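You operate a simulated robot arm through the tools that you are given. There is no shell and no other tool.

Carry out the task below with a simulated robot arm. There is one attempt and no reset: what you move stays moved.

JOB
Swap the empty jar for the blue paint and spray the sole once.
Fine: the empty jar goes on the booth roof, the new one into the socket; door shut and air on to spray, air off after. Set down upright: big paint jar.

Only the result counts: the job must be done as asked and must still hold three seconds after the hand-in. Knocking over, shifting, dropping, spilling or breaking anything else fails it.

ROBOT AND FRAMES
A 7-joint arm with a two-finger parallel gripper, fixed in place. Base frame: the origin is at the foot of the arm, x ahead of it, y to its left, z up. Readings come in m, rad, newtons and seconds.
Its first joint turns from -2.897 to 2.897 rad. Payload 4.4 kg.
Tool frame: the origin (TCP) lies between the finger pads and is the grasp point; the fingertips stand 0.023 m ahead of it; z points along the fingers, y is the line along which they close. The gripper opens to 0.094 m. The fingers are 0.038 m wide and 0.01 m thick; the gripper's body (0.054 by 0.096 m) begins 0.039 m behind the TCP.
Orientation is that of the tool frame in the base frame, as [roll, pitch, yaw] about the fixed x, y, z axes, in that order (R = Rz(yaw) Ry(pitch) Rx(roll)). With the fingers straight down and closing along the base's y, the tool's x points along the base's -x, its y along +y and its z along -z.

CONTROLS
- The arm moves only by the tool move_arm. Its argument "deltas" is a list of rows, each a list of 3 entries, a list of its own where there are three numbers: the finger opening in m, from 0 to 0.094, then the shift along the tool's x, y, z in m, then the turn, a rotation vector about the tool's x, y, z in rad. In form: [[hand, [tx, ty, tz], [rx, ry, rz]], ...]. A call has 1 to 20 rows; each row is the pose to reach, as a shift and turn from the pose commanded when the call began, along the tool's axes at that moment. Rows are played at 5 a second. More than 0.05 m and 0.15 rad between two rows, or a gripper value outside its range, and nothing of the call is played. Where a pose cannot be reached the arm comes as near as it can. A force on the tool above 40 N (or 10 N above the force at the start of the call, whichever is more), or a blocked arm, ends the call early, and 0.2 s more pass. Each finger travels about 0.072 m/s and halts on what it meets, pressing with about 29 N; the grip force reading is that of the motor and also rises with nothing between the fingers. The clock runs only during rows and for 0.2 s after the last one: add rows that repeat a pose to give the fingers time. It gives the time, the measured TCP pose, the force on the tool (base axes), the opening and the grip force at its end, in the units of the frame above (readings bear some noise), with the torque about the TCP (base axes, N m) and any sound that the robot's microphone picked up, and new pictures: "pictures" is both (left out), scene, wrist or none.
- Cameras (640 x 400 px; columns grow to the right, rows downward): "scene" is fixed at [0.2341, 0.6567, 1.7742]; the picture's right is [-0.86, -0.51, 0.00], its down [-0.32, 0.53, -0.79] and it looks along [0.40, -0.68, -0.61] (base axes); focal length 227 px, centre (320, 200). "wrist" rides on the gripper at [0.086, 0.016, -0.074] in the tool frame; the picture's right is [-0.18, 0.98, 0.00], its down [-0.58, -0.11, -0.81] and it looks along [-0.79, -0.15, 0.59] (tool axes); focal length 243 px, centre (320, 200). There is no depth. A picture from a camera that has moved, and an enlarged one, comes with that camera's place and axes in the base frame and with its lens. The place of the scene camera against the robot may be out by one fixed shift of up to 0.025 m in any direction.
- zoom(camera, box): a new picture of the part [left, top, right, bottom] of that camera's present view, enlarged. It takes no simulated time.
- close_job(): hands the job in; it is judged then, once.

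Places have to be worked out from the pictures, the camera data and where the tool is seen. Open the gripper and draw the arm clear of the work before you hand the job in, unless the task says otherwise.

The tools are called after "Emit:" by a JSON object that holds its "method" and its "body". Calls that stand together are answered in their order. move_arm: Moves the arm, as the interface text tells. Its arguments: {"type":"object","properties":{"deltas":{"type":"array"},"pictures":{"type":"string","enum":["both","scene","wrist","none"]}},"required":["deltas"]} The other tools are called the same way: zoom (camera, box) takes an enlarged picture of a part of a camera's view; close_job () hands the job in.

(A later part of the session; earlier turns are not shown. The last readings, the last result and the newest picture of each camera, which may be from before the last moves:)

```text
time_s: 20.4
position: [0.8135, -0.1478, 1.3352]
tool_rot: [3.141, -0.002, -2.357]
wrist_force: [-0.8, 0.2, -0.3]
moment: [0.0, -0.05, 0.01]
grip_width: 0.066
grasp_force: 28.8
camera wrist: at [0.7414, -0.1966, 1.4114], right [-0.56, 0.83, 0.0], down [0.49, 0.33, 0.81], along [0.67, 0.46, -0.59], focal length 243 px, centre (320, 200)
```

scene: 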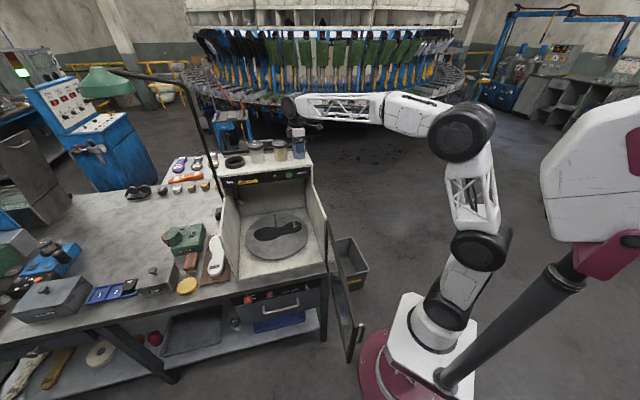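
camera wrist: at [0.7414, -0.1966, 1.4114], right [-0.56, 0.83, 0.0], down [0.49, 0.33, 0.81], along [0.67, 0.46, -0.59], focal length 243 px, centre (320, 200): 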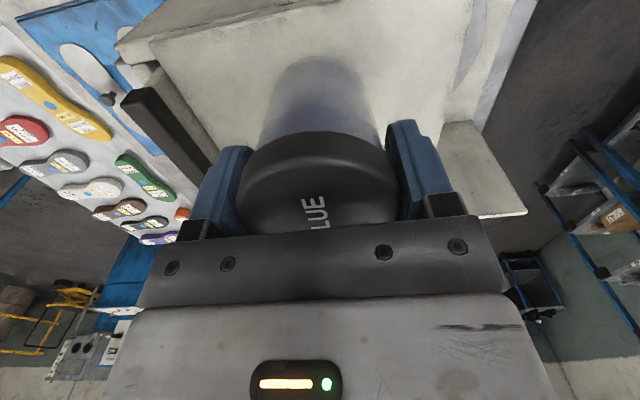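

Gripped at 66 mm. Lifting high enough to pass over the yellow and red lids, then carrying it over to the socket.

Emit:
{"method": "move_arm", "body": {"deltas": [[0.05, [0, 0, -0.02], [0, 0, 0]], [0.05, [0, 0, -0.06], [0, 0, 0]], [0.05, [0, 0, -0.1], [0, 0, 0]], [0.05, [0, 0, -0.14], [0, 0, 0]], [0.05, [0, 0, -0.14], [0, 0, 0]], [0.05, [-0.0423, -0.0007, -0.14], [0, 0, 0]], [0.05, [-0.0845, -0.0013, -0.14], [0, 0, 0]], [0.05, [-0.1268, -0.002, -0.14], [0, 0, 0]], [0.05, [-0.169, -0.0027, -0.14], [0, 0, 0]], [0.05, [-0.2113, -0.0034, -0.14], [0, 0, 0]], [0.05, [-0.2535, -0.004, -0.14], [0, 0, 0]], [0.05, [-0.2958, -0.0047, -0.14], [0, 0, 0]], [0.05, [-0.2958, -0.0047, -0.14], [0, 0, 0]]]}}

Emit:
{"method": "zoom", "body": {"camera": "wrist", "box": [240, 0, 400, 160]}}

Emit:
{"method": "zoom", "body": {"camera": "scene", "box": [190, 80, 320, 190]}}

```text
time_s: 23.2
position: [1.0289, 0.0536, 1.4775]
tool_rot: [3.141, 0.001, -2.357]
wrist_force: [-0.2, -0.1, -2.4]
moment: [0.0, -0.01, 0.0]
grip_width: 0.066
grasp_force: 29.2
camera wrist: at [0.9564, 0.0041, 1.5522], right [-0.56, 0.83, 0.0], down [0.49, 0.33, 0.81], along [0.66, 0.46, -0.59], focal length 243 px, centre (320, 200)
```

scene: 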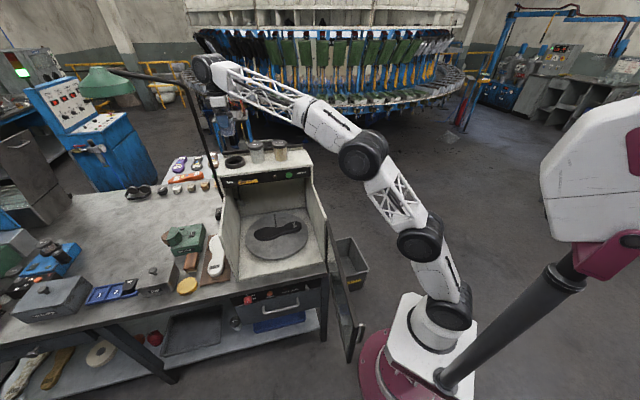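
wrist: 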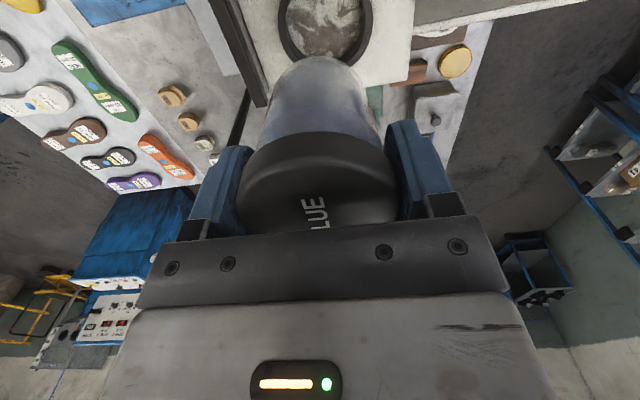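

```text
2.50 times, centred on (320, 80) of wrist
camera zoom: at [0.9564, 0.0041, 1.5522], right [-0.56, 0.83, 0.0], down [0.49, 0.33, 0.81], along [0.66, 0.46, -0.59], focal length 606 px, centre (320, 500)
```

zoom: 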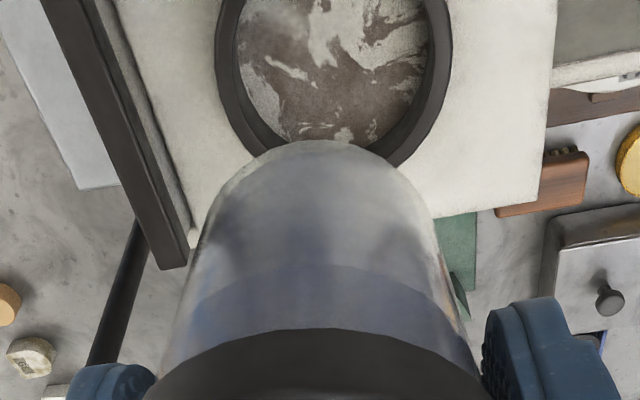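

```text
3.64 times, centred on (255, 135) of scene
camera zoom: at [0.2341, 0.6567, 1.7742], right [-0.86, -0.51, 0.0], down [-0.32, 0.53, -0.79], along [0.4, -0.68, -0.61], focal length 825 px, centre (556, 436)
```

zoom: 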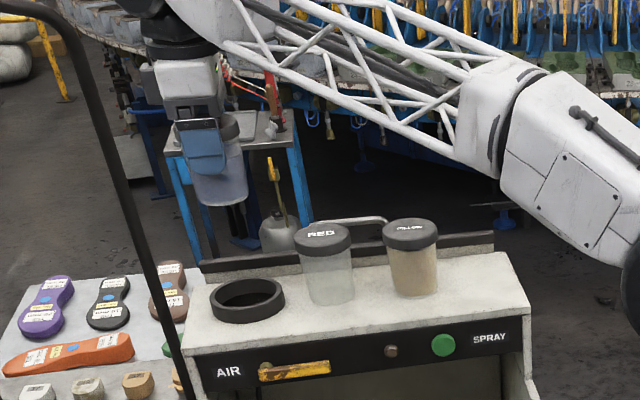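

The socket centre confirms laterally; the jar needs a 5 mm shift frontward. Applying it and lowering until the jar's bottom is just above the ring.

Emit:
{"method": "move_arm", "body": {"deltas": [[0.05, [-0.0014, 0.005, 0.02], [0, 0, 0]], [0.05, [-0.0014, 0.005, 0.055], [0, 0, 0]], [0.05, [-0.0014, 0.005, 0.09], [0, 0, 0]], [0.05, [-0.0014, 0.005, 0.09], [0, 0, 0]]]}}

Emit:
{"method": "zoom", "body": {"camera": "wrist", "box": [240, 0, 400, 160]}}

Emit:
{"method": "zoom", "body": {"camera": "scene", "box": [210, 110, 290, 180]}}

```text
time_s: 24.2
position: [1.0223, 0.0562, 1.3858]
tool_rot: [3.141, 0.001, -2.357]
wrist_force: [-0.1, 0.7, -1.6]
moment: [-0.01, -0.05, 0.01]
grip_width: 0.0664
grasp_force: 29.1
camera wrist: at [0.9497, 0.0085, 1.462], right [-0.56, 0.83, 0.0], down [0.49, 0.33, 0.81], along [0.67, 0.46, -0.59], focal length 243 px, centre (320, 200)
```

scene: 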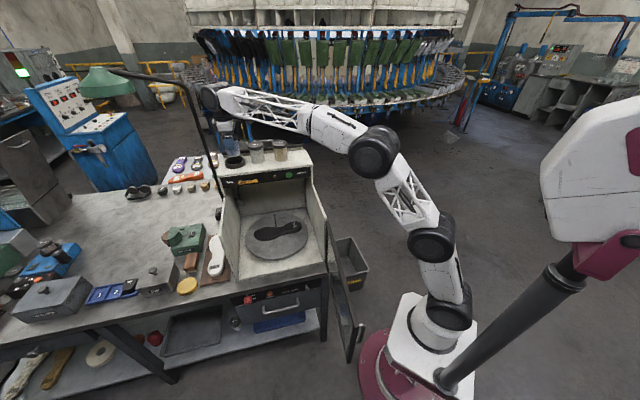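
wrist: 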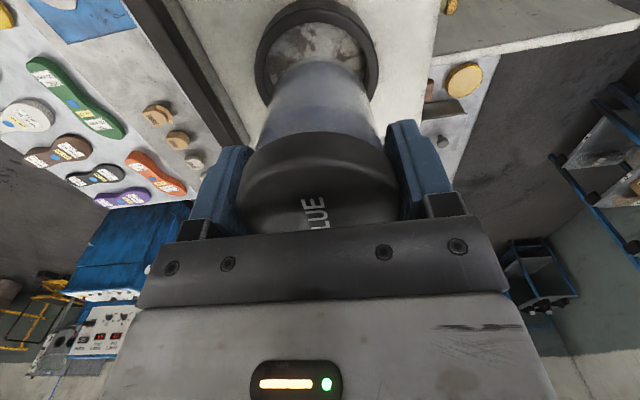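

```text
2.50 times, centred on (320, 80) of wrist
camera zoom: at [0.9497, 0.0085, 1.462], right [-0.56, 0.83, 0.0], down [0.49, 0.33, 0.81], along [0.67, 0.46, -0.59], focal length 606 px, centre (320, 500)
```

zoom: 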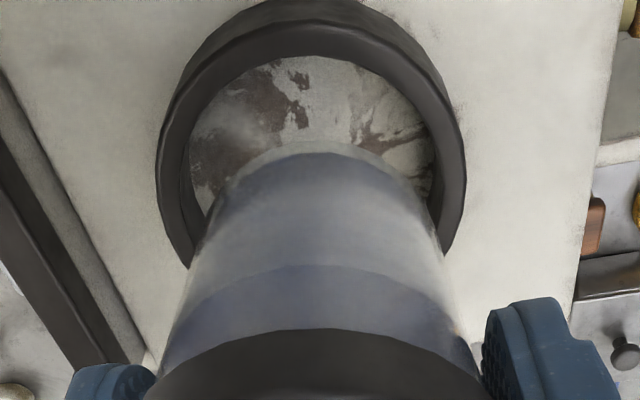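

```text
5.71 times, centred on (250, 145) of scene
camera zoom: at [0.2341, 0.6567, 1.7742], right [-0.86, -0.51, 0.0], down [-0.32, 0.53, -0.79], along [0.4, -0.68, -0.61], focal length 1296 px, centre (720, 514)
```

zoom: 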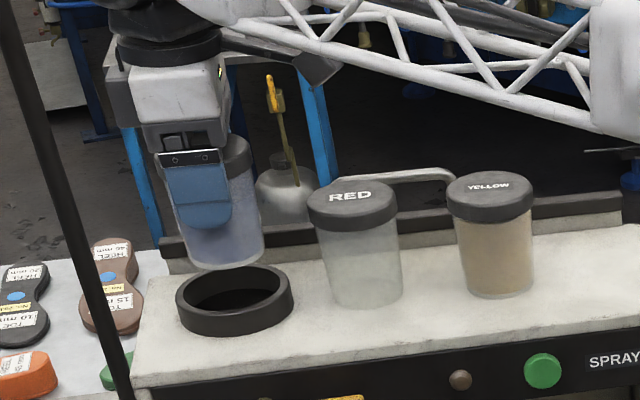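

The jar is nearly over the ring; from the geometry it needs about 5 mm further outward and 3 mm back. Applying that and lowering into the socket gently.

Emit:
{"method": "move_arm", "body": {"deltas": [[0.05, [-0.0042, -0.0035, 0], [0, 0, 0]], [0.05, [-0.0042, -0.0035, 0.015], [0, 0, 0]], [0.05, [-0.0042, -0.0035, 0.03], [0, 0, 0]], [0.05, [-0.0042, -0.0035, 0.045], [0, 0, 0]], [0.05, [-0.0042, -0.0035, 0.045], [0, 0, 0]]]}}

Emit:
{"method": "zoom", "body": {"camera": "wrist", "box": [240, 0, 400, 160]}}

Emit:
{"method": "zoom", "body": {"camera": "scene", "box": [210, 110, 290, 180]}}

```text
time_s: 25.4
position: [1.0289, 0.0597, 1.3426]
tool_rot: [-3.141, -0.001, -2.356]
wrist_force: [0.2, -0.4, -2.5]
moment: [-0.03, 0.03, 0.03]
grip_width: 0.0664
grasp_force: 29.3
camera wrist: at [0.9569, 0.0111, 1.4175], right [-0.56, 0.83, 0.0], down [0.49, 0.33, 0.81], along [0.67, 0.46, -0.59], focal length 243 px, centre (320, 200)
```

scene: 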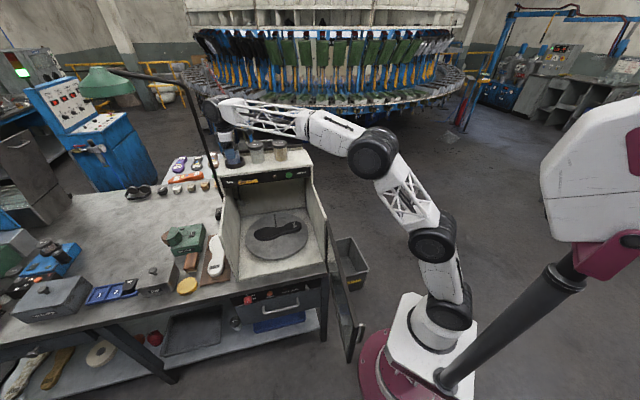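
wrist: 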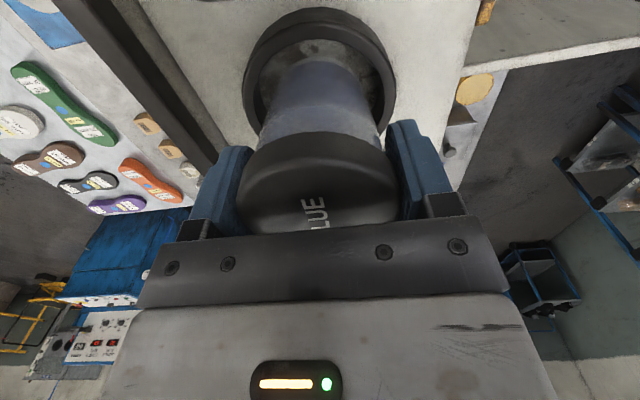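

```text
2.50 times, centred on (320, 80) of wrist
camera zoom: at [0.9569, 0.0111, 1.4175], right [-0.56, 0.83, 0.0], down [0.49, 0.33, 0.81], along [0.67, 0.46, -0.59], focal length 606 px, centre (320, 500)
```

zoom: 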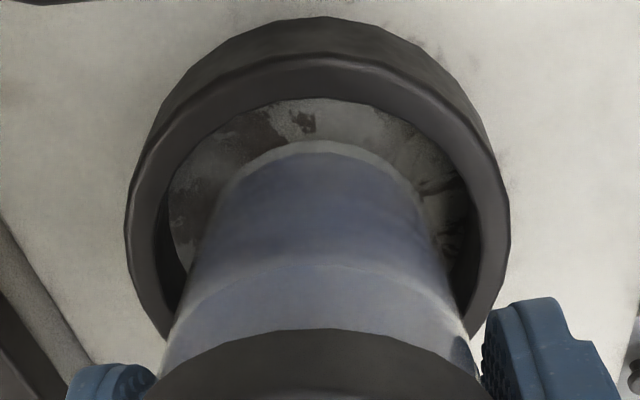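

```text
5.71 times, centred on (250, 145) of scene
camera zoom: at [0.2341, 0.6567, 1.7742], right [-0.86, -0.51, 0.0], down [-0.32, 0.53, -0.79], along [0.4, -0.68, -0.61], focal length 1296 px, centre (720, 514)
```

zoom: 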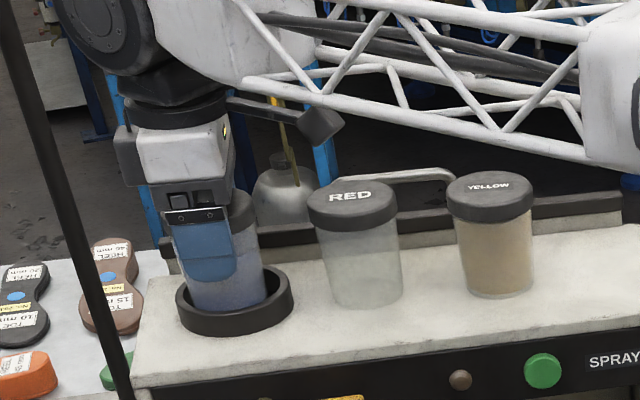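

The jar is inside the ring with clearance all round. Lowering the last millimetres to contact.

Emit:
{"method": "move_arm", "body": {"deltas": [[0.05, [0, 0, 0.004], [0, 0, 0]], [0.05, [0, 0, 0.006], [0, 0, 0]], [0.05, [0, 0, 0.0075], [0, 0, 0]], [0.05, [0, 0, 0.0075], [0, 0, 0]]], "pictures": "none"}}

```text
time_s: 26.4
position: [1.0291, 0.0613, 1.3356]
tool_rot: [-3.14, 0.001, -2.356]
wrist_force: [3.7, 3.9, 15.1]
moment: [0.07, 0.08, -0.06]
grip_width: 0.0659
grasp_force: 29.1
```

Seated on the socket floor (15 N contact at z 1.3356). Easing the preload before releasing.

Emit:
{"method": "move_arm", "body": {"deltas": [[0.05, [0, 0, -0.0022], [0, 0, 0]], [0.05, [0, 0, -0.0022], [0, 0, 0]]], "pictures": "none"}}

```text
time_s: 27.0
position: [1.0292, 0.0606, 1.3361]
tool_rot: [3.14, -0.001, -2.356]
wrist_force: [-0.7, -1.3, -0.3]
moment: [-0.01, -0.02, -0.01]
grip_width: 0.0661
grasp_force: 29.3
```

Emit:
{"method": "move_arm", "body": {"deltas": [[0.075, [0, 0, 0], [0, 0, 0]], [0.094, [0, 0, 0], [0, 0, 0]], [0.094, [0, 0, 0], [0, 0, 0]], [0.094, [0, 0, -0.03], [0, 0, 0]], [0.094, [0, 0, -0.07], [0, 0, 0]], [0.094, [0, 0, -0.11], [0, 0, 0]], [0.094, [0, 0, -0.15], [0, 0, 0]]]}}

Emit:
{"method": "zoom", "body": {"camera": "scene", "box": [210, 110, 320, 190]}}

Emit:
{"method": "zoom", "body": {"camera": "wrist", "box": [240, 0, 400, 160]}}

```text
time_s: 28.6
position: [1.0271, 0.0596, 1.4874]
tool_rot: [3.141, -0.001, -2.355]
wrist_force: [-0.3, -0.7, -0.2]
moment: [0.0, -0.01, -0.01]
grip_width: 0.0938
grasp_force: 0.1
camera wrist: at [0.9549, 0.0116, 1.563], right [-0.56, 0.83, 0.0], down [0.49, 0.33, 0.81], along [0.67, 0.46, -0.59], focal length 243 px, centre (320, 200)
```

scene: 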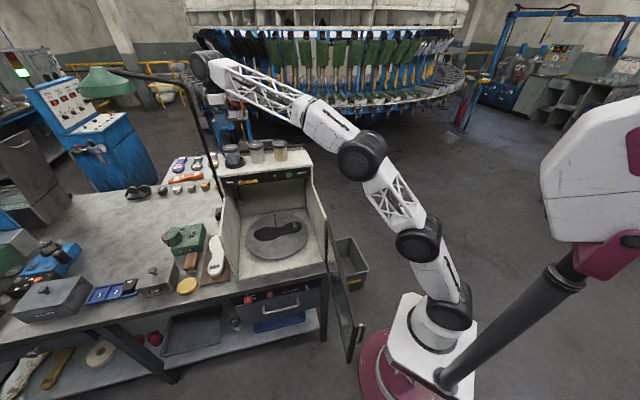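
wrist: 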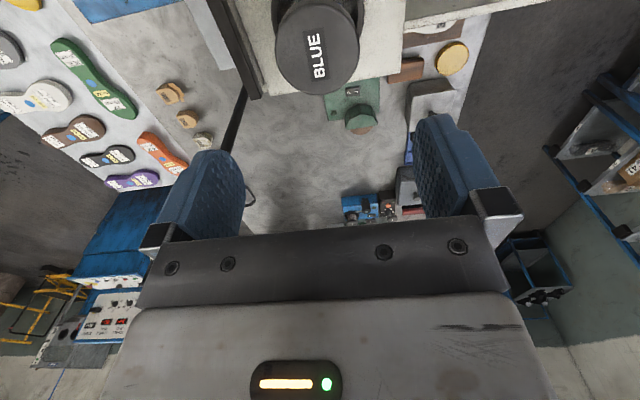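

```text
5.00 times, centred on (265, 150) of scene
camera zoom: at [0.2341, 0.6567, 1.7742], right [-0.86, -0.51, 0.0], down [-0.32, 0.53, -0.79], along [0.4, -0.68, -0.61], focal length 1134 px, centre (595, 450)
```

zoom: 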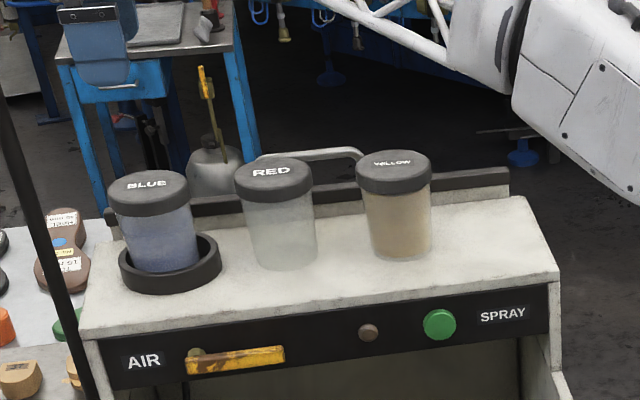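

```text
2.50 times, centred on (320, 80) of wrist
camera zoom: at [0.9549, 0.0116, 1.563], right [-0.56, 0.83, 0.0], down [0.49, 0.33, 0.81], along [0.67, 0.46, -0.59], focal length 606 px, centre (320, 500)
```

zoom: 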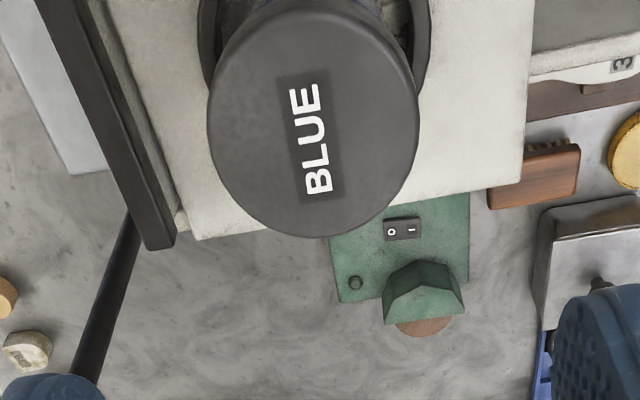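

Blue is seated in the socket; red and yellow stand upright on the roof. From the views, the door hinge is at about (0.54, 0.065) with its top at z≈1.16, and the free edge is at about (0.284, 0.374). I'll move to the outer (robot) side of the door at a safe height with fingers closed, to look at it.

Emit:
{"method": "move_arm", "body": {"deltas": [[0.07, [0.0265, 0.0381, 0], [0, 0, 0]], [0.04, [0.053, 0.0763, 0], [0, 0, 0]], [0.0, [0.0795, 0.1144, 0], [0, 0, 0]], [0.0, [0.106, 0.1526, 0], [0, 0, 0]], [0.0, [0.1325, 0.1907, 0], [0, 0, 0]], [0.0, [0.1589, 0.2288, 0], [0, 0, 0]], [0.0, [0.1854, 0.267, 0], [0, 0, 0]], [0.0, [0.2119, 0.3051, 0.01], [0, 0, 0.02]], [0.0, [0.2384, 0.3433, 0.02], [0, 0, 0.04]], [0.0, [0.2649, 0.3814, 0.03], [0, 0, 0.06]], [0.0, [0.2914, 0.4195, 0.04], [0, 0, 0.087]], [0.0, [0.3179, 0.4577, 0.05], [0, 0, 0.087]], [0.0, [0.3444, 0.4958, 0.06], [0, 0, 0.087]], [0.0, [0.3709, 0.534, 0.07], [0, 0, 0.087]], [0.0, [0.3974, 0.5721, 0.08], [0, 0, 0.087]], [0.0, [0.4239, 0.6102, 0.087], [0, 0, 0.087]], [0.0, [0.4504, 0.6483, 0.087], [0, 0, 0.087]], [0.0, [0.4504, 0.6483, 0.087], [0, 0, 0.087]]]}}

```text
time_s: 32.4
position: [0.2508, 0.197, 1.4027]
tool_rot: [3.141, 0.002, -2.444]
wrist_force: [-0.2, 1.2, 0.2]
moment: [0.0, 0.0, -0.03]
grip_width: 0.0
grasp_force: 28.9
camera wrist: at [0.1742, 0.1545, 1.4779], right [-0.49, 0.87, 0.0], down [0.52, 0.29, 0.81], along [0.7, 0.4, -0.59], focal length 243 px, centre (320, 200)
```

scene: 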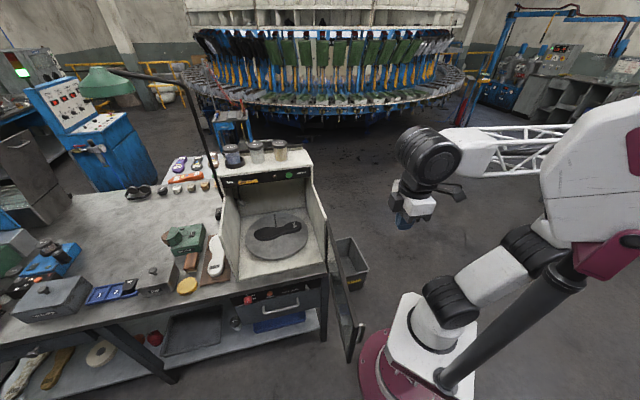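
wrist: 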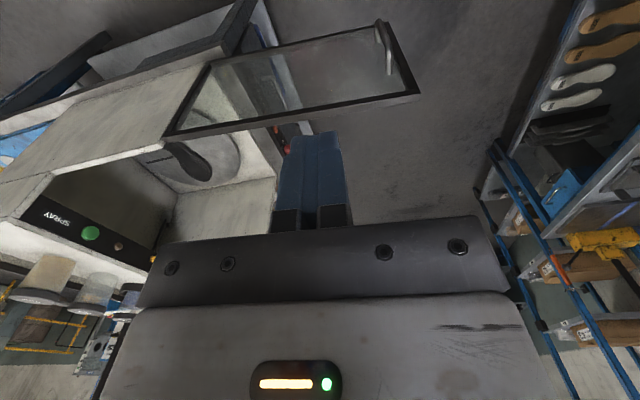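

Very clear view of the door from its outer side. Zooming to measure corners and the handle.

Emit:
{"method": "zoom", "body": {"camera": "wrist", "box": [140, 0, 460, 200]}}

Emit:
{"method": "zoom", "body": {"camera": "scene", "box": [310, 210, 390, 370]}}

```text
2.00 times, centred on (300, 100) of wrist
camera zoom: at [0.1742, 0.1545, 1.4779], right [-0.49, 0.87, 0.0], down [0.52, 0.29, 0.81], along [0.7, 0.4, -0.59], focal length 485 px, centre (360, 400)
```

zoom: 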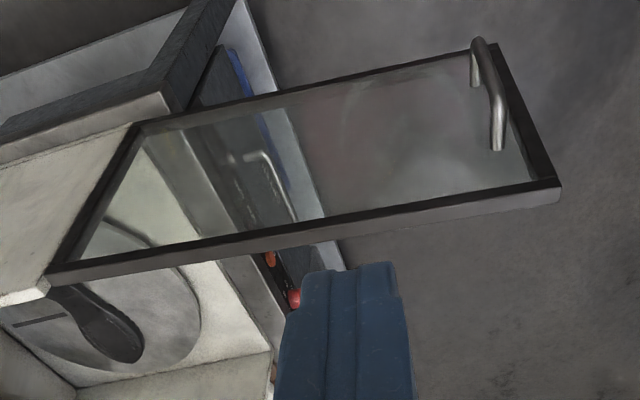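

```text
2.50 times, centred on (350, 290) of scene
camera zoom: at [0.2341, 0.6567, 1.7742], right [-0.86, -0.51, 0.0], down [-0.32, 0.53, -0.79], along [0.4, -0.68, -0.61], focal length 567 px, centre (245, -25)
```

zoom: 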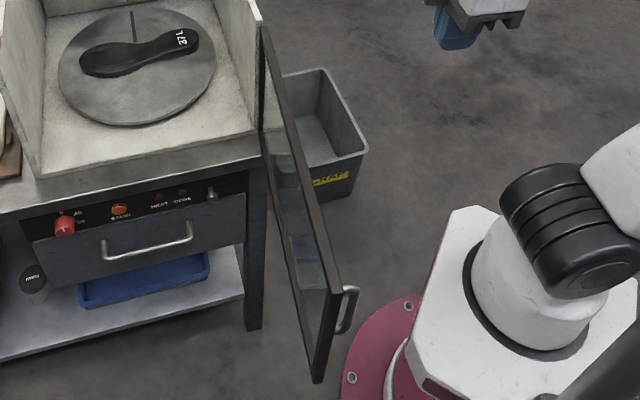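

Door top is z≈1.147, bottom ≈0.876, hinge (0.537, 0.058), open direction about 130°. I'll lower the closed fingers beside the outer face at radius 0.28 m, keeping the gripper body above the door top.

Emit:
{"method": "move_arm", "body": {"deltas": [[0.0, [-0.01, -0.002, 0.04], [0, 0, 0]], [0.0, [-0.02, -0.004, 0.08], [0, 0, 0]], [0.0, [-0.03, -0.006, 0.12], [0, 0, 0]], [0.0, [-0.04, -0.008, 0.16], [0, 0, 0]], [0.0, [-0.0499, -0.0105, 0.2], [0, 0, 0]], [0.0, [-0.0499, -0.0105, 0.24], [0, 0, 0]], [0.0, [-0.0499, -0.0105, 0.283], [0, 0, 0]], [0.0, [-0.0499, -0.0105, 0.283], [0, 0, 0]]]}}

Emit:
{"method": "zoom", "body": {"camera": "scene", "box": [310, 190, 450, 370]}}

```text
time_s: 34.2
position: [0.2948, 0.223, 1.1154]
tool_rot: [3.141, -0.002, -2.445]
wrist_force: [-0.9, -0.3, -0.4]
moment: [0.04, 0.01, 0.01]
grip_width: 0.0
grasp_force: 29.1
camera wrist: at [0.2185, 0.1815, 1.1914], right [-0.49, 0.87, 0.0], down [0.52, 0.29, 0.81], along [0.7, 0.4, -0.59], focal length 243 px, centre (320, 200)
```

scene: 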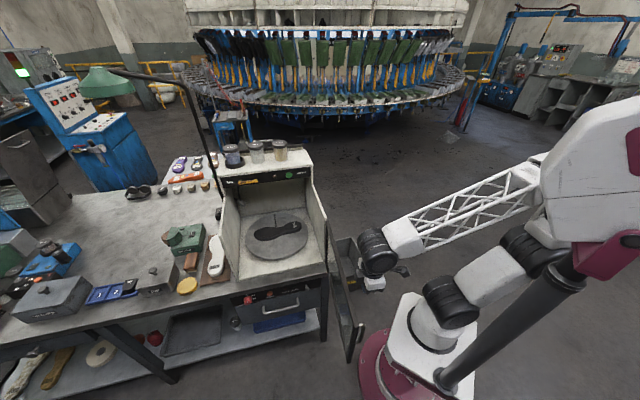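
wrist: 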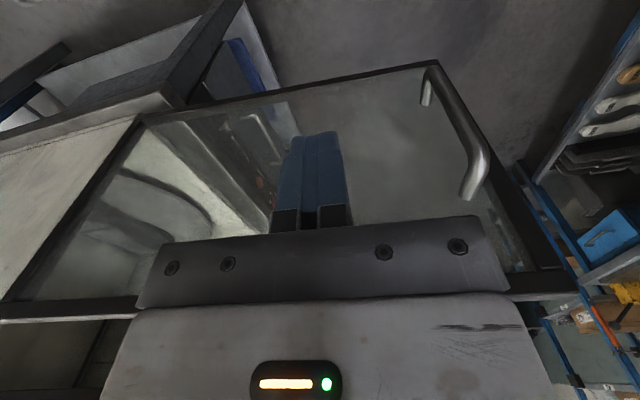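

```text
2.22 times, centred on (380, 280) of scene
camera zoom: at [0.2341, 0.6567, 1.7742], right [-0.86, -0.51, 0.0], down [-0.32, 0.53, -0.79], along [0.4, -0.68, -0.61], focal length 504 px, centre (187, 22)
```

zoom: 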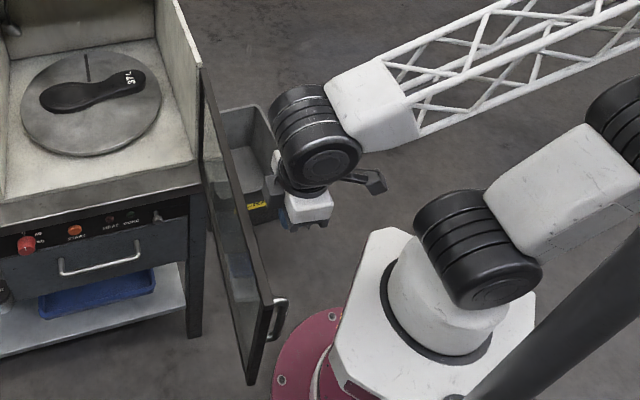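

The fingers hang about 6 cm outside the door face with the body above the door top. Starting the push along the hinge arc, turning the tool with the door.

Emit:
{"method": "move_arm", "body": {"deltas": [[0.0, [-0.029, -0.0005, 0], [0, 0, 0]], [0.0, [-0.0578, -0.0011, 0], [0, 0, 0]], [0.0, [-0.0971, -0.0008, 0], [0, 0, 0.14]], [0.0, [-0.1361, -0.0059, 0], [0, 0, 0.28]], [0.0, [-0.1361, -0.0059, 0], [0, 0, 0.28]]]}}

Emit:
{"method": "zoom", "body": {"camera": "scene", "box": [270, 190, 410, 370]}}

```text
time_s: 35.4
position: [0.4077, 0.3085, 1.1142]
tool_rot: [-3.14, 0.0, -2.724]
wrist_force: [-0.3, 0.0, -0.5]
moment: [0.01, -0.03, -0.02]
grip_width: 0.0
grasp_force: 29.2
camera wrist: at [0.3224, 0.2888, 1.19], right [-0.23, 0.97, 0.0], down [0.58, 0.14, 0.81], along [0.78, 0.19, -0.59], focal length 243 px, centre (320, 200)
```

scene: 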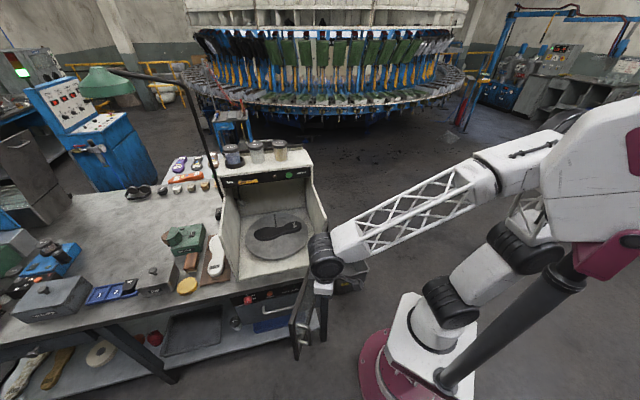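
wrist: 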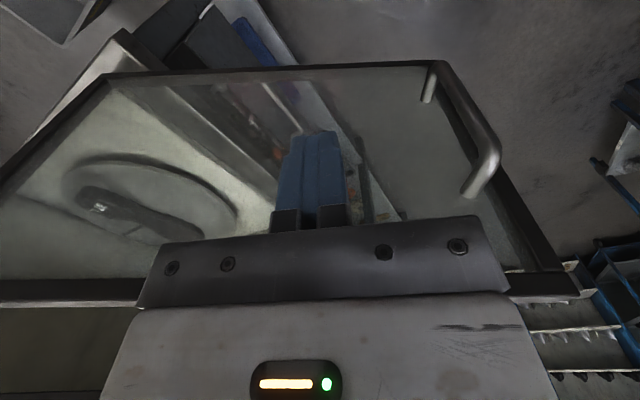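

```text
2.22 times, centred on (340, 280) of scene
camera zoom: at [0.2341, 0.6567, 1.7742], right [-0.86, -0.51, 0.0], down [-0.32, 0.53, -0.79], along [0.4, -0.68, -0.61], focal length 504 px, centre (276, 22)
```

zoom: 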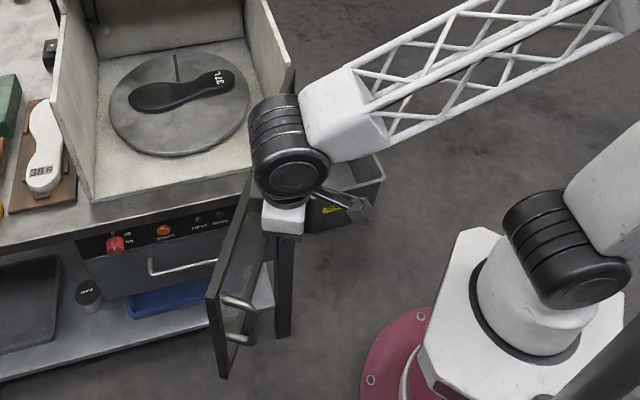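

The door has swung about 30° with no resistance. Continuing along the arc.

Emit:
{"method": "move_arm", "body": {"deltas": [[0.0, [-0.0393, 0.0003, 0], [0, 0, 0.14]], [0.0, [-0.0783, -0.0048, 0], [0, 0, 0.28]], [0.0, [-0.1161, -0.0153, 0], [0, 0, 0.42]], [0.0, [-0.1521, -0.0311, 0], [0, 0, 0.56]], [0.0, [-0.1521, -0.0311, 0], [0, 0, 0.56]]]}}

Emit:
{"method": "zoom", "body": {"camera": "scene", "box": [210, 170, 370, 370]}}

```text
time_s: 36.6
position: [0.5591, 0.3423, 1.1176]
tool_rot: [3.141, 0.0, 2.998]
wrist_force: [0.1, -0.4, 0.7]
moment: [0.0, 0.01, -0.01]
grip_width: 0.0001
grasp_force: 28.5
camera wrist: at [0.4755, 0.3712, 1.1927], right [0.32, 0.95, 0.0], down [0.56, -0.19, 0.81], along [0.76, -0.26, -0.59], focal length 243 px, centre (320, 200)
```

scene: 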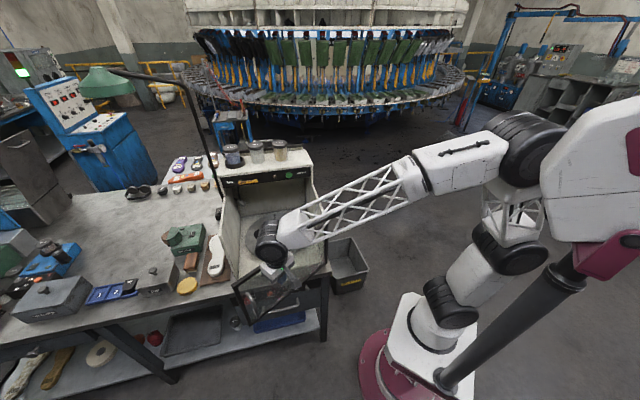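
wrist: 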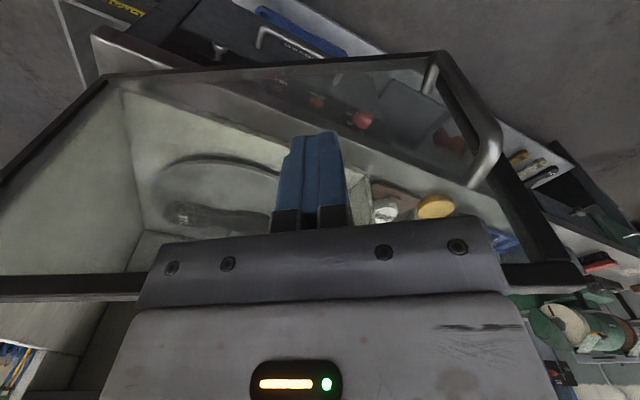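

```text
2.00 times, centred on (290, 270) of scene
camera zoom: at [0.2341, 0.6567, 1.7742], right [-0.86, -0.51, 0.0], down [-0.32, 0.53, -0.79], along [0.4, -0.68, -0.61], focal length 454 px, centre (380, 60)
```

zoom: 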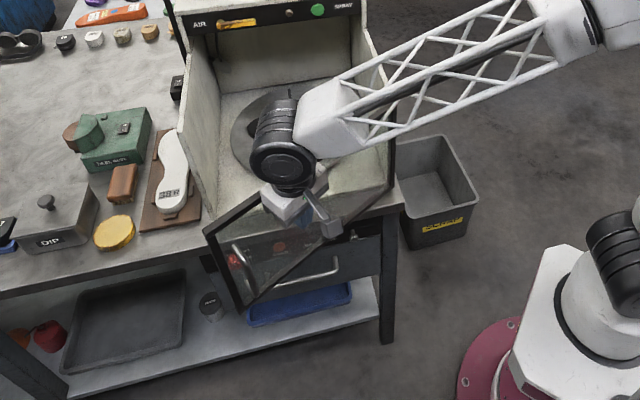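

Door is now about halfway, still free-moving. Continuing, watching forearm clearance over the booth wall.

Emit:
{"method": "move_arm", "body": {"deltas": [[0.0, [-0.0393, 0.0003, 0], [0, 0, 0.14]], [0.0, [-0.0783, -0.0048, 0], [0, 0, 0.28]], [0.0, [-0.1161, -0.0153, 0], [0, 0, 0.42]], [0.0, [-0.1161, -0.0153, 0], [0, 0, 0.42]]]}}

Emit:
{"method": "zoom", "body": {"camera": "scene", "box": [190, 170, 350, 330]}}

```text
time_s: 37.6
position: [0.6697, 0.3097, 1.1153]
tool_rot: [3.14, 0.001, 2.579]
wrist_force: [-0.5, 0.5, -1.1]
moment: [-0.02, 0.01, 0.0]
grip_width: 0.0
grasp_force: 29.1
camera wrist: at [0.6063, 0.3705, 1.1917], right [0.68, 0.73, 0.0], down [0.43, -0.4, 0.81], along [0.59, -0.55, -0.59], focal length 243 px, centre (320, 200)
```

scene: 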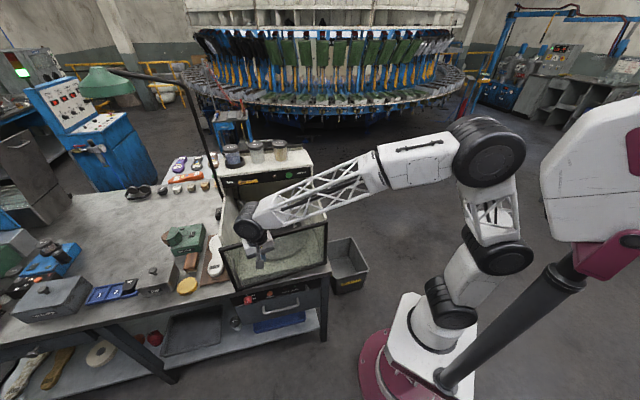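
wrist: 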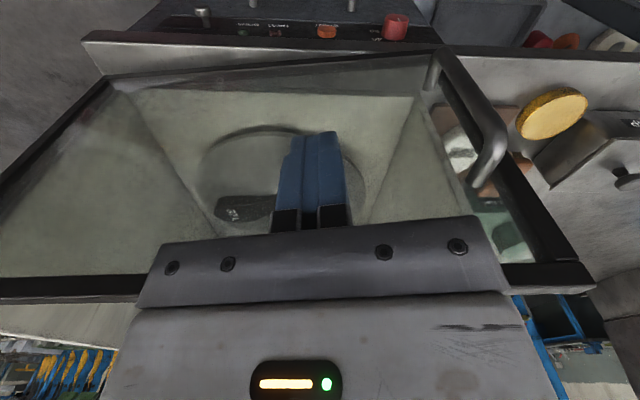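

```text
2.50 times, centred on (270, 250) of scene
camera zoom: at [0.2341, 0.6567, 1.7742], right [-0.86, -0.51, 0.0], down [-0.32, 0.53, -0.79], along [0.4, -0.68, -0.61], focal length 567 px, centre (445, 75)
```

zoom: 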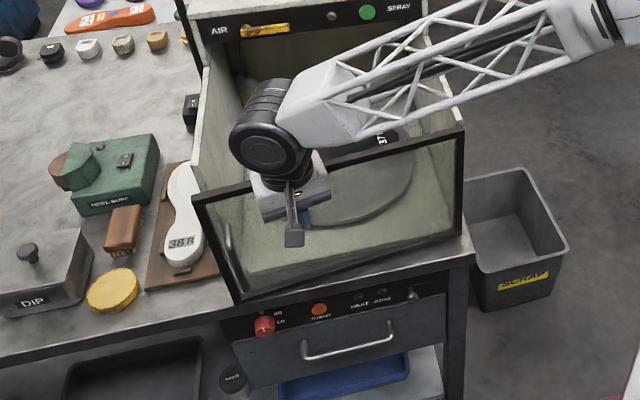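

Nearly shut, with about 13° left. Pushing the rest in small steps until contact stops it.

Emit:
{"method": "move_arm", "body": {"deltas": [[0.0, [-0.0197, 0.0008, 0], [0, 0, 0.07]], [0.0, [-0.0393, 0.0003, 0], [0, 0, 0.14]], [0.0, [-0.048, 0, 0], [0, 0, 0.17]], [0.0, [-0.056, -0.0012, 0], [0, 0, 0.2]], [0.0, [-0.0617, -0.002, 0], [0, 0, 0.22]], [0.0, [-0.0672, -0.0028, 0], [0, 0, 0.24]], [0.0, [-0.0672, -0.0028, 0], [0, 0, 0.24]]]}}

Emit:
{"method": "zoom", "body": {"camera": "scene", "box": [190, 170, 350, 330]}}

```text
time_s: 38.9
position: [0.7188, 0.2753, 1.1164]
tool_rot: [-3.139, -0.001, 2.357]
wrist_force: [-19.3, 13.8, 3.8]
moment: [-0.55, -0.75, -0.2]
grip_width: 0.0002
grasp_force: 29.5
stopped in row 6: the force on the tool passed its limit at 54 N (the readings are from after the stop); the commanded pose is now the measured one
camera wrist: at [0.6711, 0.3492, 1.1917], right [0.82, 0.57, 0.0], down [0.34, -0.49, 0.81], along [0.45, -0.66, -0.59], focal length 243 px, centre (320, 200)
```

scene: 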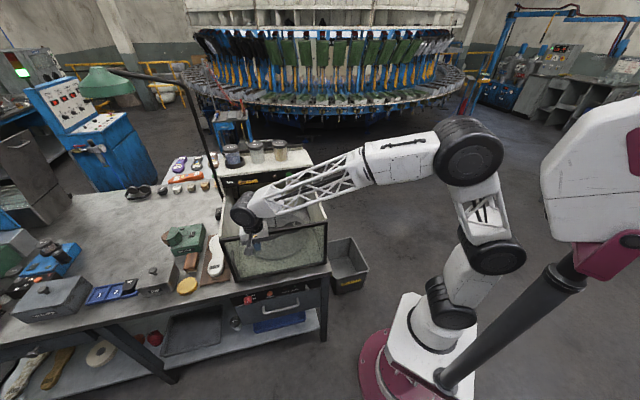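
wrist: 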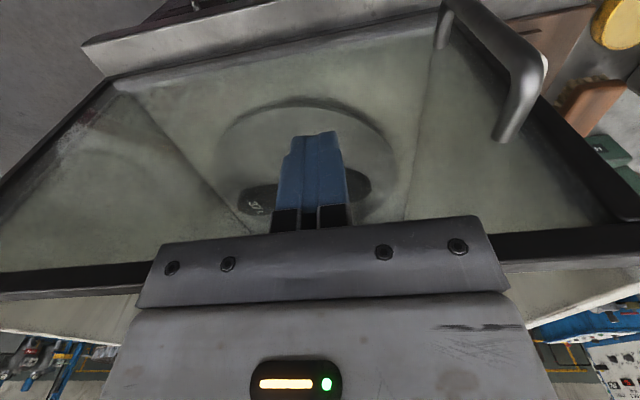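

```text
2.50 times, centred on (270, 250) of scene
camera zoom: at [0.2341, 0.6567, 1.7742], right [-0.86, -0.51, 0.0], down [-0.32, 0.53, -0.79], along [0.4, -0.68, -0.61], focal length 567 px, centre (445, 75)
```

zoom: 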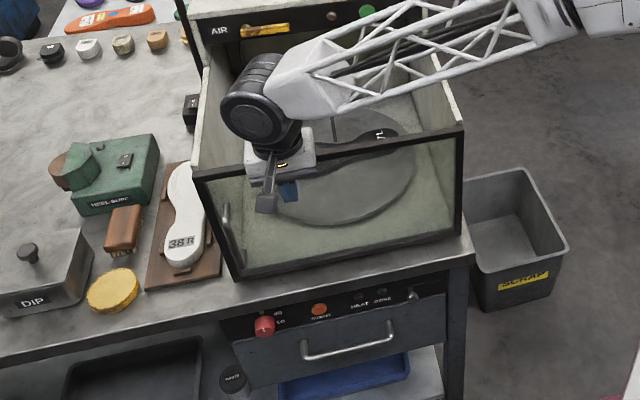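

The door hit its stop at exactly the closed angle (45°). Backing straight off outward to see whether it stays shut.

Emit:
{"method": "move_arm", "body": {"deltas": [[0.0, [0.02, 0, 0], [0, 0, 0]], [0.0, [0.06, 0, 0], [0, 0, 0]], [0.0, [0.1, 0, -0.02], [0, 0, 0]], [0.0, [0.12, 0, -0.06], [0, 0, 0]], [0.0, [0.12, 0, -0.1], [0, 0, 0]], [0.0, [0.12, 0, -0.14], [0, 0, 0]], [0.0, [0.12, 0, -0.14], [0, 0, 0]]]}}

Emit:
{"method": "zoom", "body": {"camera": "scene", "box": [190, 130, 350, 330]}}

Emit:
{"method": "zoom", "body": {"camera": "wrist", "box": [300, 100, 500, 250]}}

```text
time_s: 40.5
position: [0.6358, 0.3609, 1.2573]
tool_rot: [-3.14, -0.003, 2.356]
wrist_force: [0.6, 0.3, 0.9]
moment: [0.01, 0.0, -0.03]
grip_width: 0.0001
grasp_force: 28.8
camera wrist: at [0.588, 0.434, 1.3321], right [0.82, 0.57, 0.0], down [0.34, -0.49, 0.81], along [0.45, -0.67, -0.59], focal length 243 px, centre (320, 200)
```

scene: 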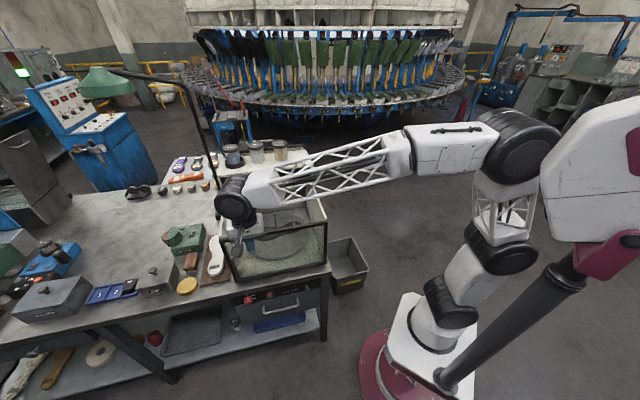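
wrist: 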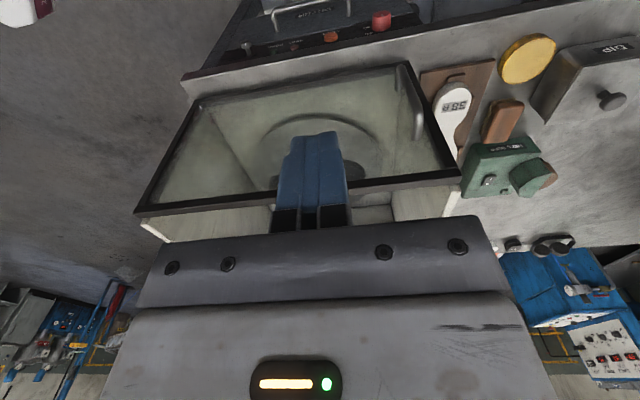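

```text
2.00 times, centred on (270, 230) of scene
camera zoom: at [0.2341, 0.6567, 1.7742], right [-0.86, -0.51, 0.0], down [-0.32, 0.53, -0.79], along [0.4, -0.68, -0.61], focal length 454 px, centre (420, 140)
```

zoom: 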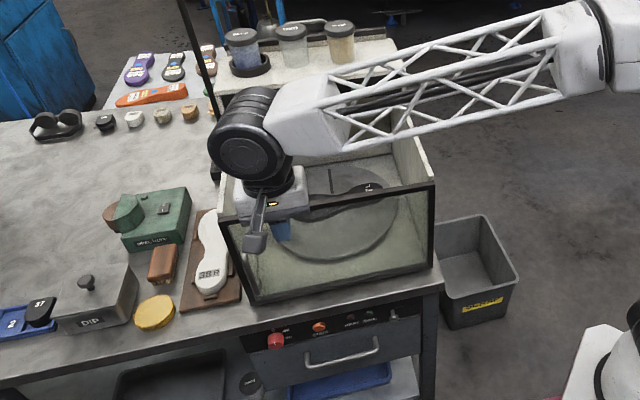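

```text
2.67 times, centred on (400, 175) of wrist
camera zoom: at [0.588, 0.434, 1.3321], right [0.82, 0.57, 0.0], down [0.34, -0.49, 0.81], along [0.45, -0.67, -0.59], focal length 647 px, centre (107, 267)
```

zoom: 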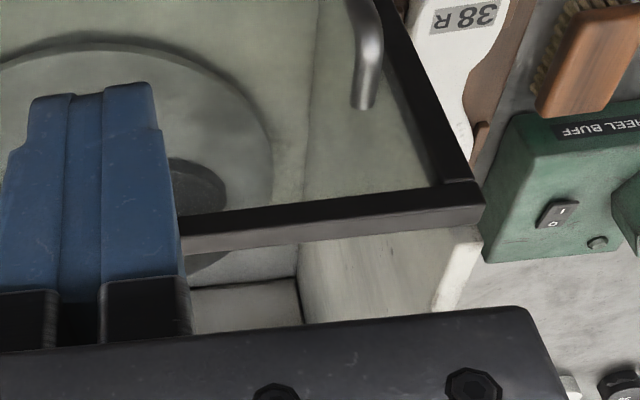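

Door is shut and staying shut (free corner at (0.840, 0.352), hinge angle ≈44-45°). Rising for a clear view of the AIR lever and spray panel.

Emit:
{"method": "move_arm", "body": {"deltas": [[0.0, [-0.01, -0.004, -0.04], [0, 0, 0]], [0.0, [-0.026, -0.01, -0.08], [0, 0, 0]], [0.0, [-0.042, -0.016, -0.12], [0, 0, 0]], [0.0, [-0.058, -0.022, -0.16], [0, 0, 0]], [0.0, [-0.074, -0.028, -0.2], [0, 0, 0]], [0.0, [-0.0954, -0.0332, -0.243], [0, 0, 0]], [0.0, [-0.0954, -0.0332, -0.243], [0, 0, 0]]]}}

Emit:
{"method": "zoom", "body": {"camera": "wrist", "box": [290, 110, 450, 230]}}

Emit:
{"method": "zoom", "body": {"camera": "scene", "box": [210, 150, 320, 210]}}

```text
time_s: 42.1
position: [0.6781, 0.2722, 1.4965]
tool_rot: [-3.14, -0.001, 2.357]
wrist_force: [-0.7, -0.4, -0.1]
moment: [-0.03, 0.03, -0.01]
grip_width: 0.0
grasp_force: 29.1
camera wrist: at [0.629, 0.3446, 1.5736], right [0.82, 0.57, 0.0], down [0.34, -0.49, 0.81], along [0.45, -0.67, -0.59], focal length 243 px, centre (320, 200)
```

scene: 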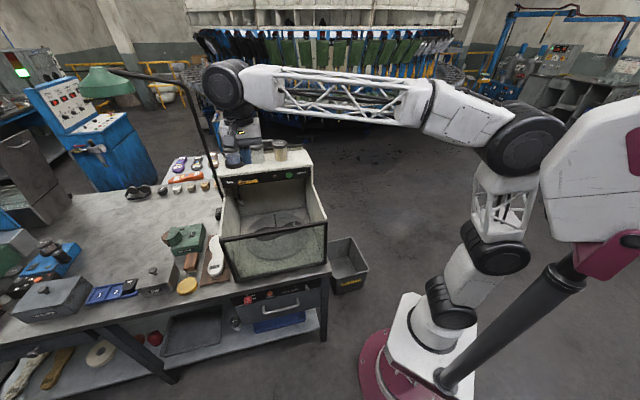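
wrist: 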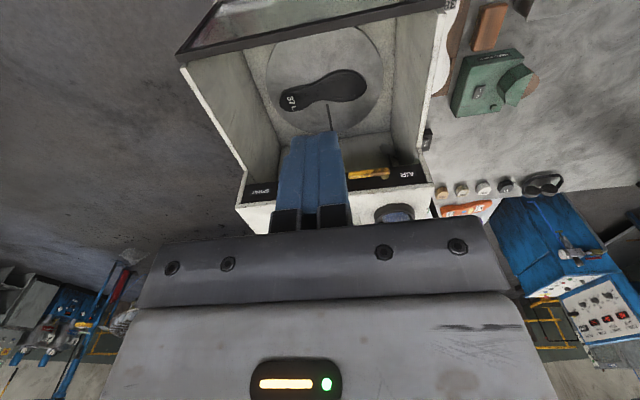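

```text
3.33 times, centred on (370, 170) of wrist
camera zoom: at [0.629, 0.3446, 1.5736], right [0.82, 0.57, 0.0], down [0.34, -0.49, 0.81], along [0.45, -0.67, -0.59], focal length 809 px, centre (153, 300)
```

zoom: 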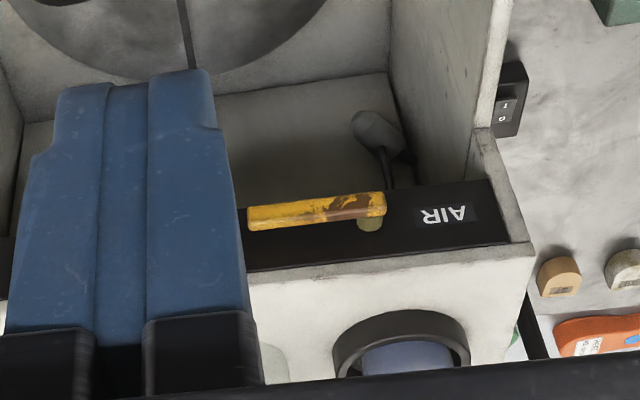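

```text
5.82 times, centred on (265, 180) of scene
camera zoom: at [0.2341, 0.6567, 1.7742], right [-0.86, -0.51, 0.0], down [-0.32, 0.53, -0.79], along [0.4, -0.68, -0.61], focal length 1320 px, centre (640, 316)
```

zoom: 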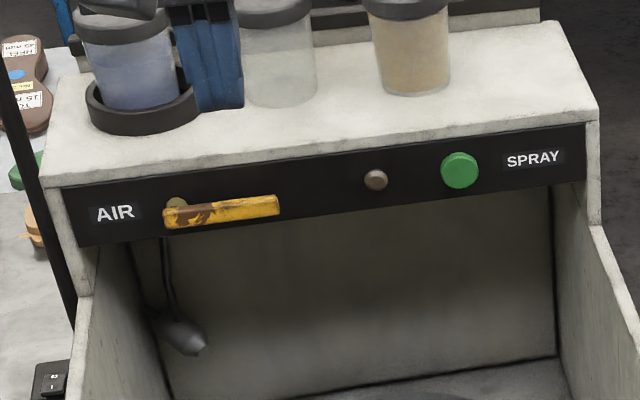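

The AIR lever is a bar from its pivot (p≈0.75 along the panel) pointing right, at z≈1.231 and about 2.5 cm off the panel, free end at (0.894, 0.065). I'll bring the closed fingers just above its free half, in front of the roof edge.

Emit:
{"method": "move_arm", "body": {"deltas": [[0.0, [-0.048, 0.004, 0], [0, 0, 0]], [0.0, [-0.096, 0.008, 0], [0, 0, 0]], [0.0, [-0.144, 0.012, 0], [0, 0, 0]], [0.0, [-0.192, 0.016, 0], [0, 0, 0]], [0.0, [-0.24, 0.02, 0], [0, 0, 0]], [0.0, [-0.287, 0.0231, 0], [0, 0, 0]], [0.0, [-0.287, 0.0231, 0.045], [0, 0, 0]], [0.0, [-0.287, 0.0231, 0.09], [0, 0, 0]], [0.0, [-0.287, 0.0231, 0.135], [0, 0, 0]], [0.0, [-0.287, 0.0231, 0.18], [0, 0, 0]], [0.0, [-0.287, 0.0231, 0.195], [0, 0, 0]], [0.0, [-0.287, 0.0231, 0.195], [0, 0, 0]]]}}

Emit:
{"method": "zoom", "body": {"camera": "wrist", "box": [220, 60, 420, 230]}}

Emit:
{"method": "zoom", "body": {"camera": "scene", "box": [210, 120, 310, 200]}}

```text
time_s: 44.7
position: [0.8995, 0.084, 1.303]
tool_rot: [-3.14, -0.002, 2.355]
wrist_force: [1.1, -0.7, 0.1]
moment: [0.02, -0.03, -0.01]
grip_width: 0.0
grasp_force: 29.4
camera wrist: at [0.8515, 0.1575, 1.3784], right [0.82, 0.57, 0.0], down [0.34, -0.49, 0.81], along [0.45, -0.67, -0.59], focal length 243 px, centre (320, 200)
```

scene: 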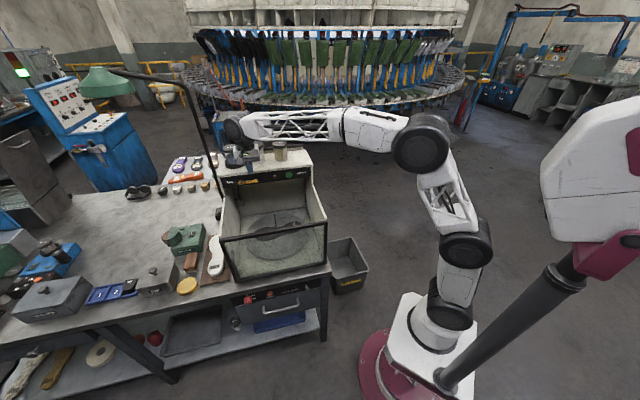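
wrist: 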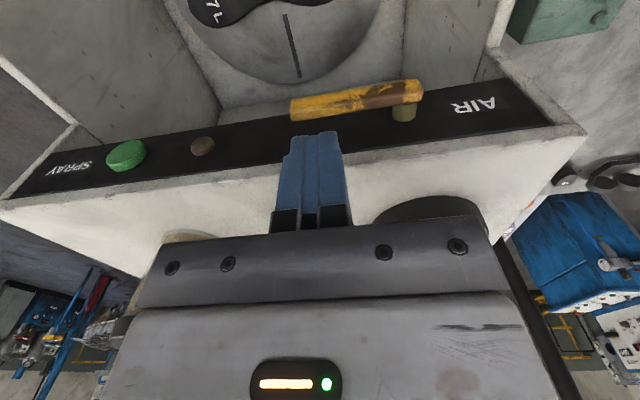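

```text
2.35 times, centred on (320, 145) of wrist
camera zoom: at [0.8515, 0.1575, 1.3784], right [0.82, 0.57, 0.0], down [0.34, -0.49, 0.81], along [0.45, -0.67, -0.59], focal length 571 px, centre (320, 329)
```

zoom: 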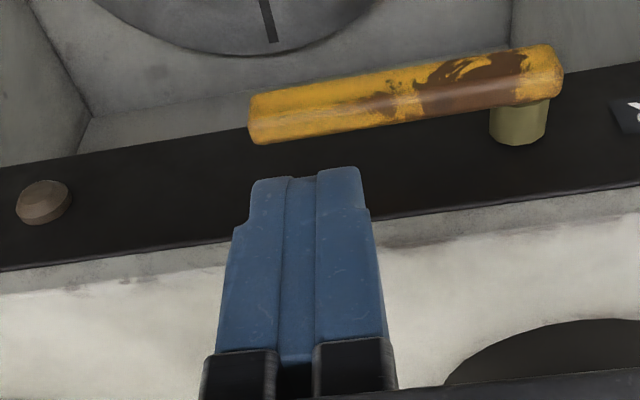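

```text
5.00 times, centred on (260, 160) of scene
camera zoom: at [0.2341, 0.6567, 1.7742], right [-0.86, -0.51, 0.0], down [-0.32, 0.53, -0.79], along [0.4, -0.68, -0.61], focal length 1134 px, centre (620, 400)
```

zoom: 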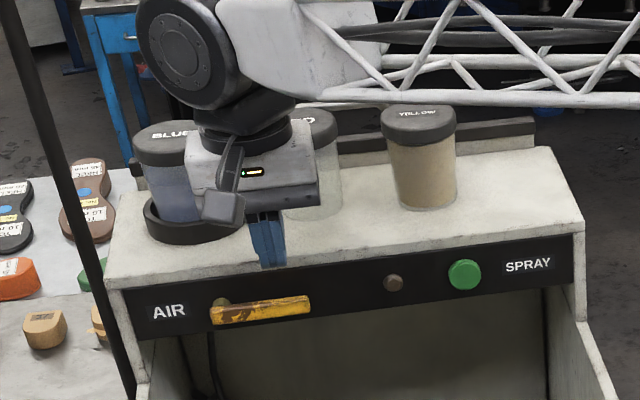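

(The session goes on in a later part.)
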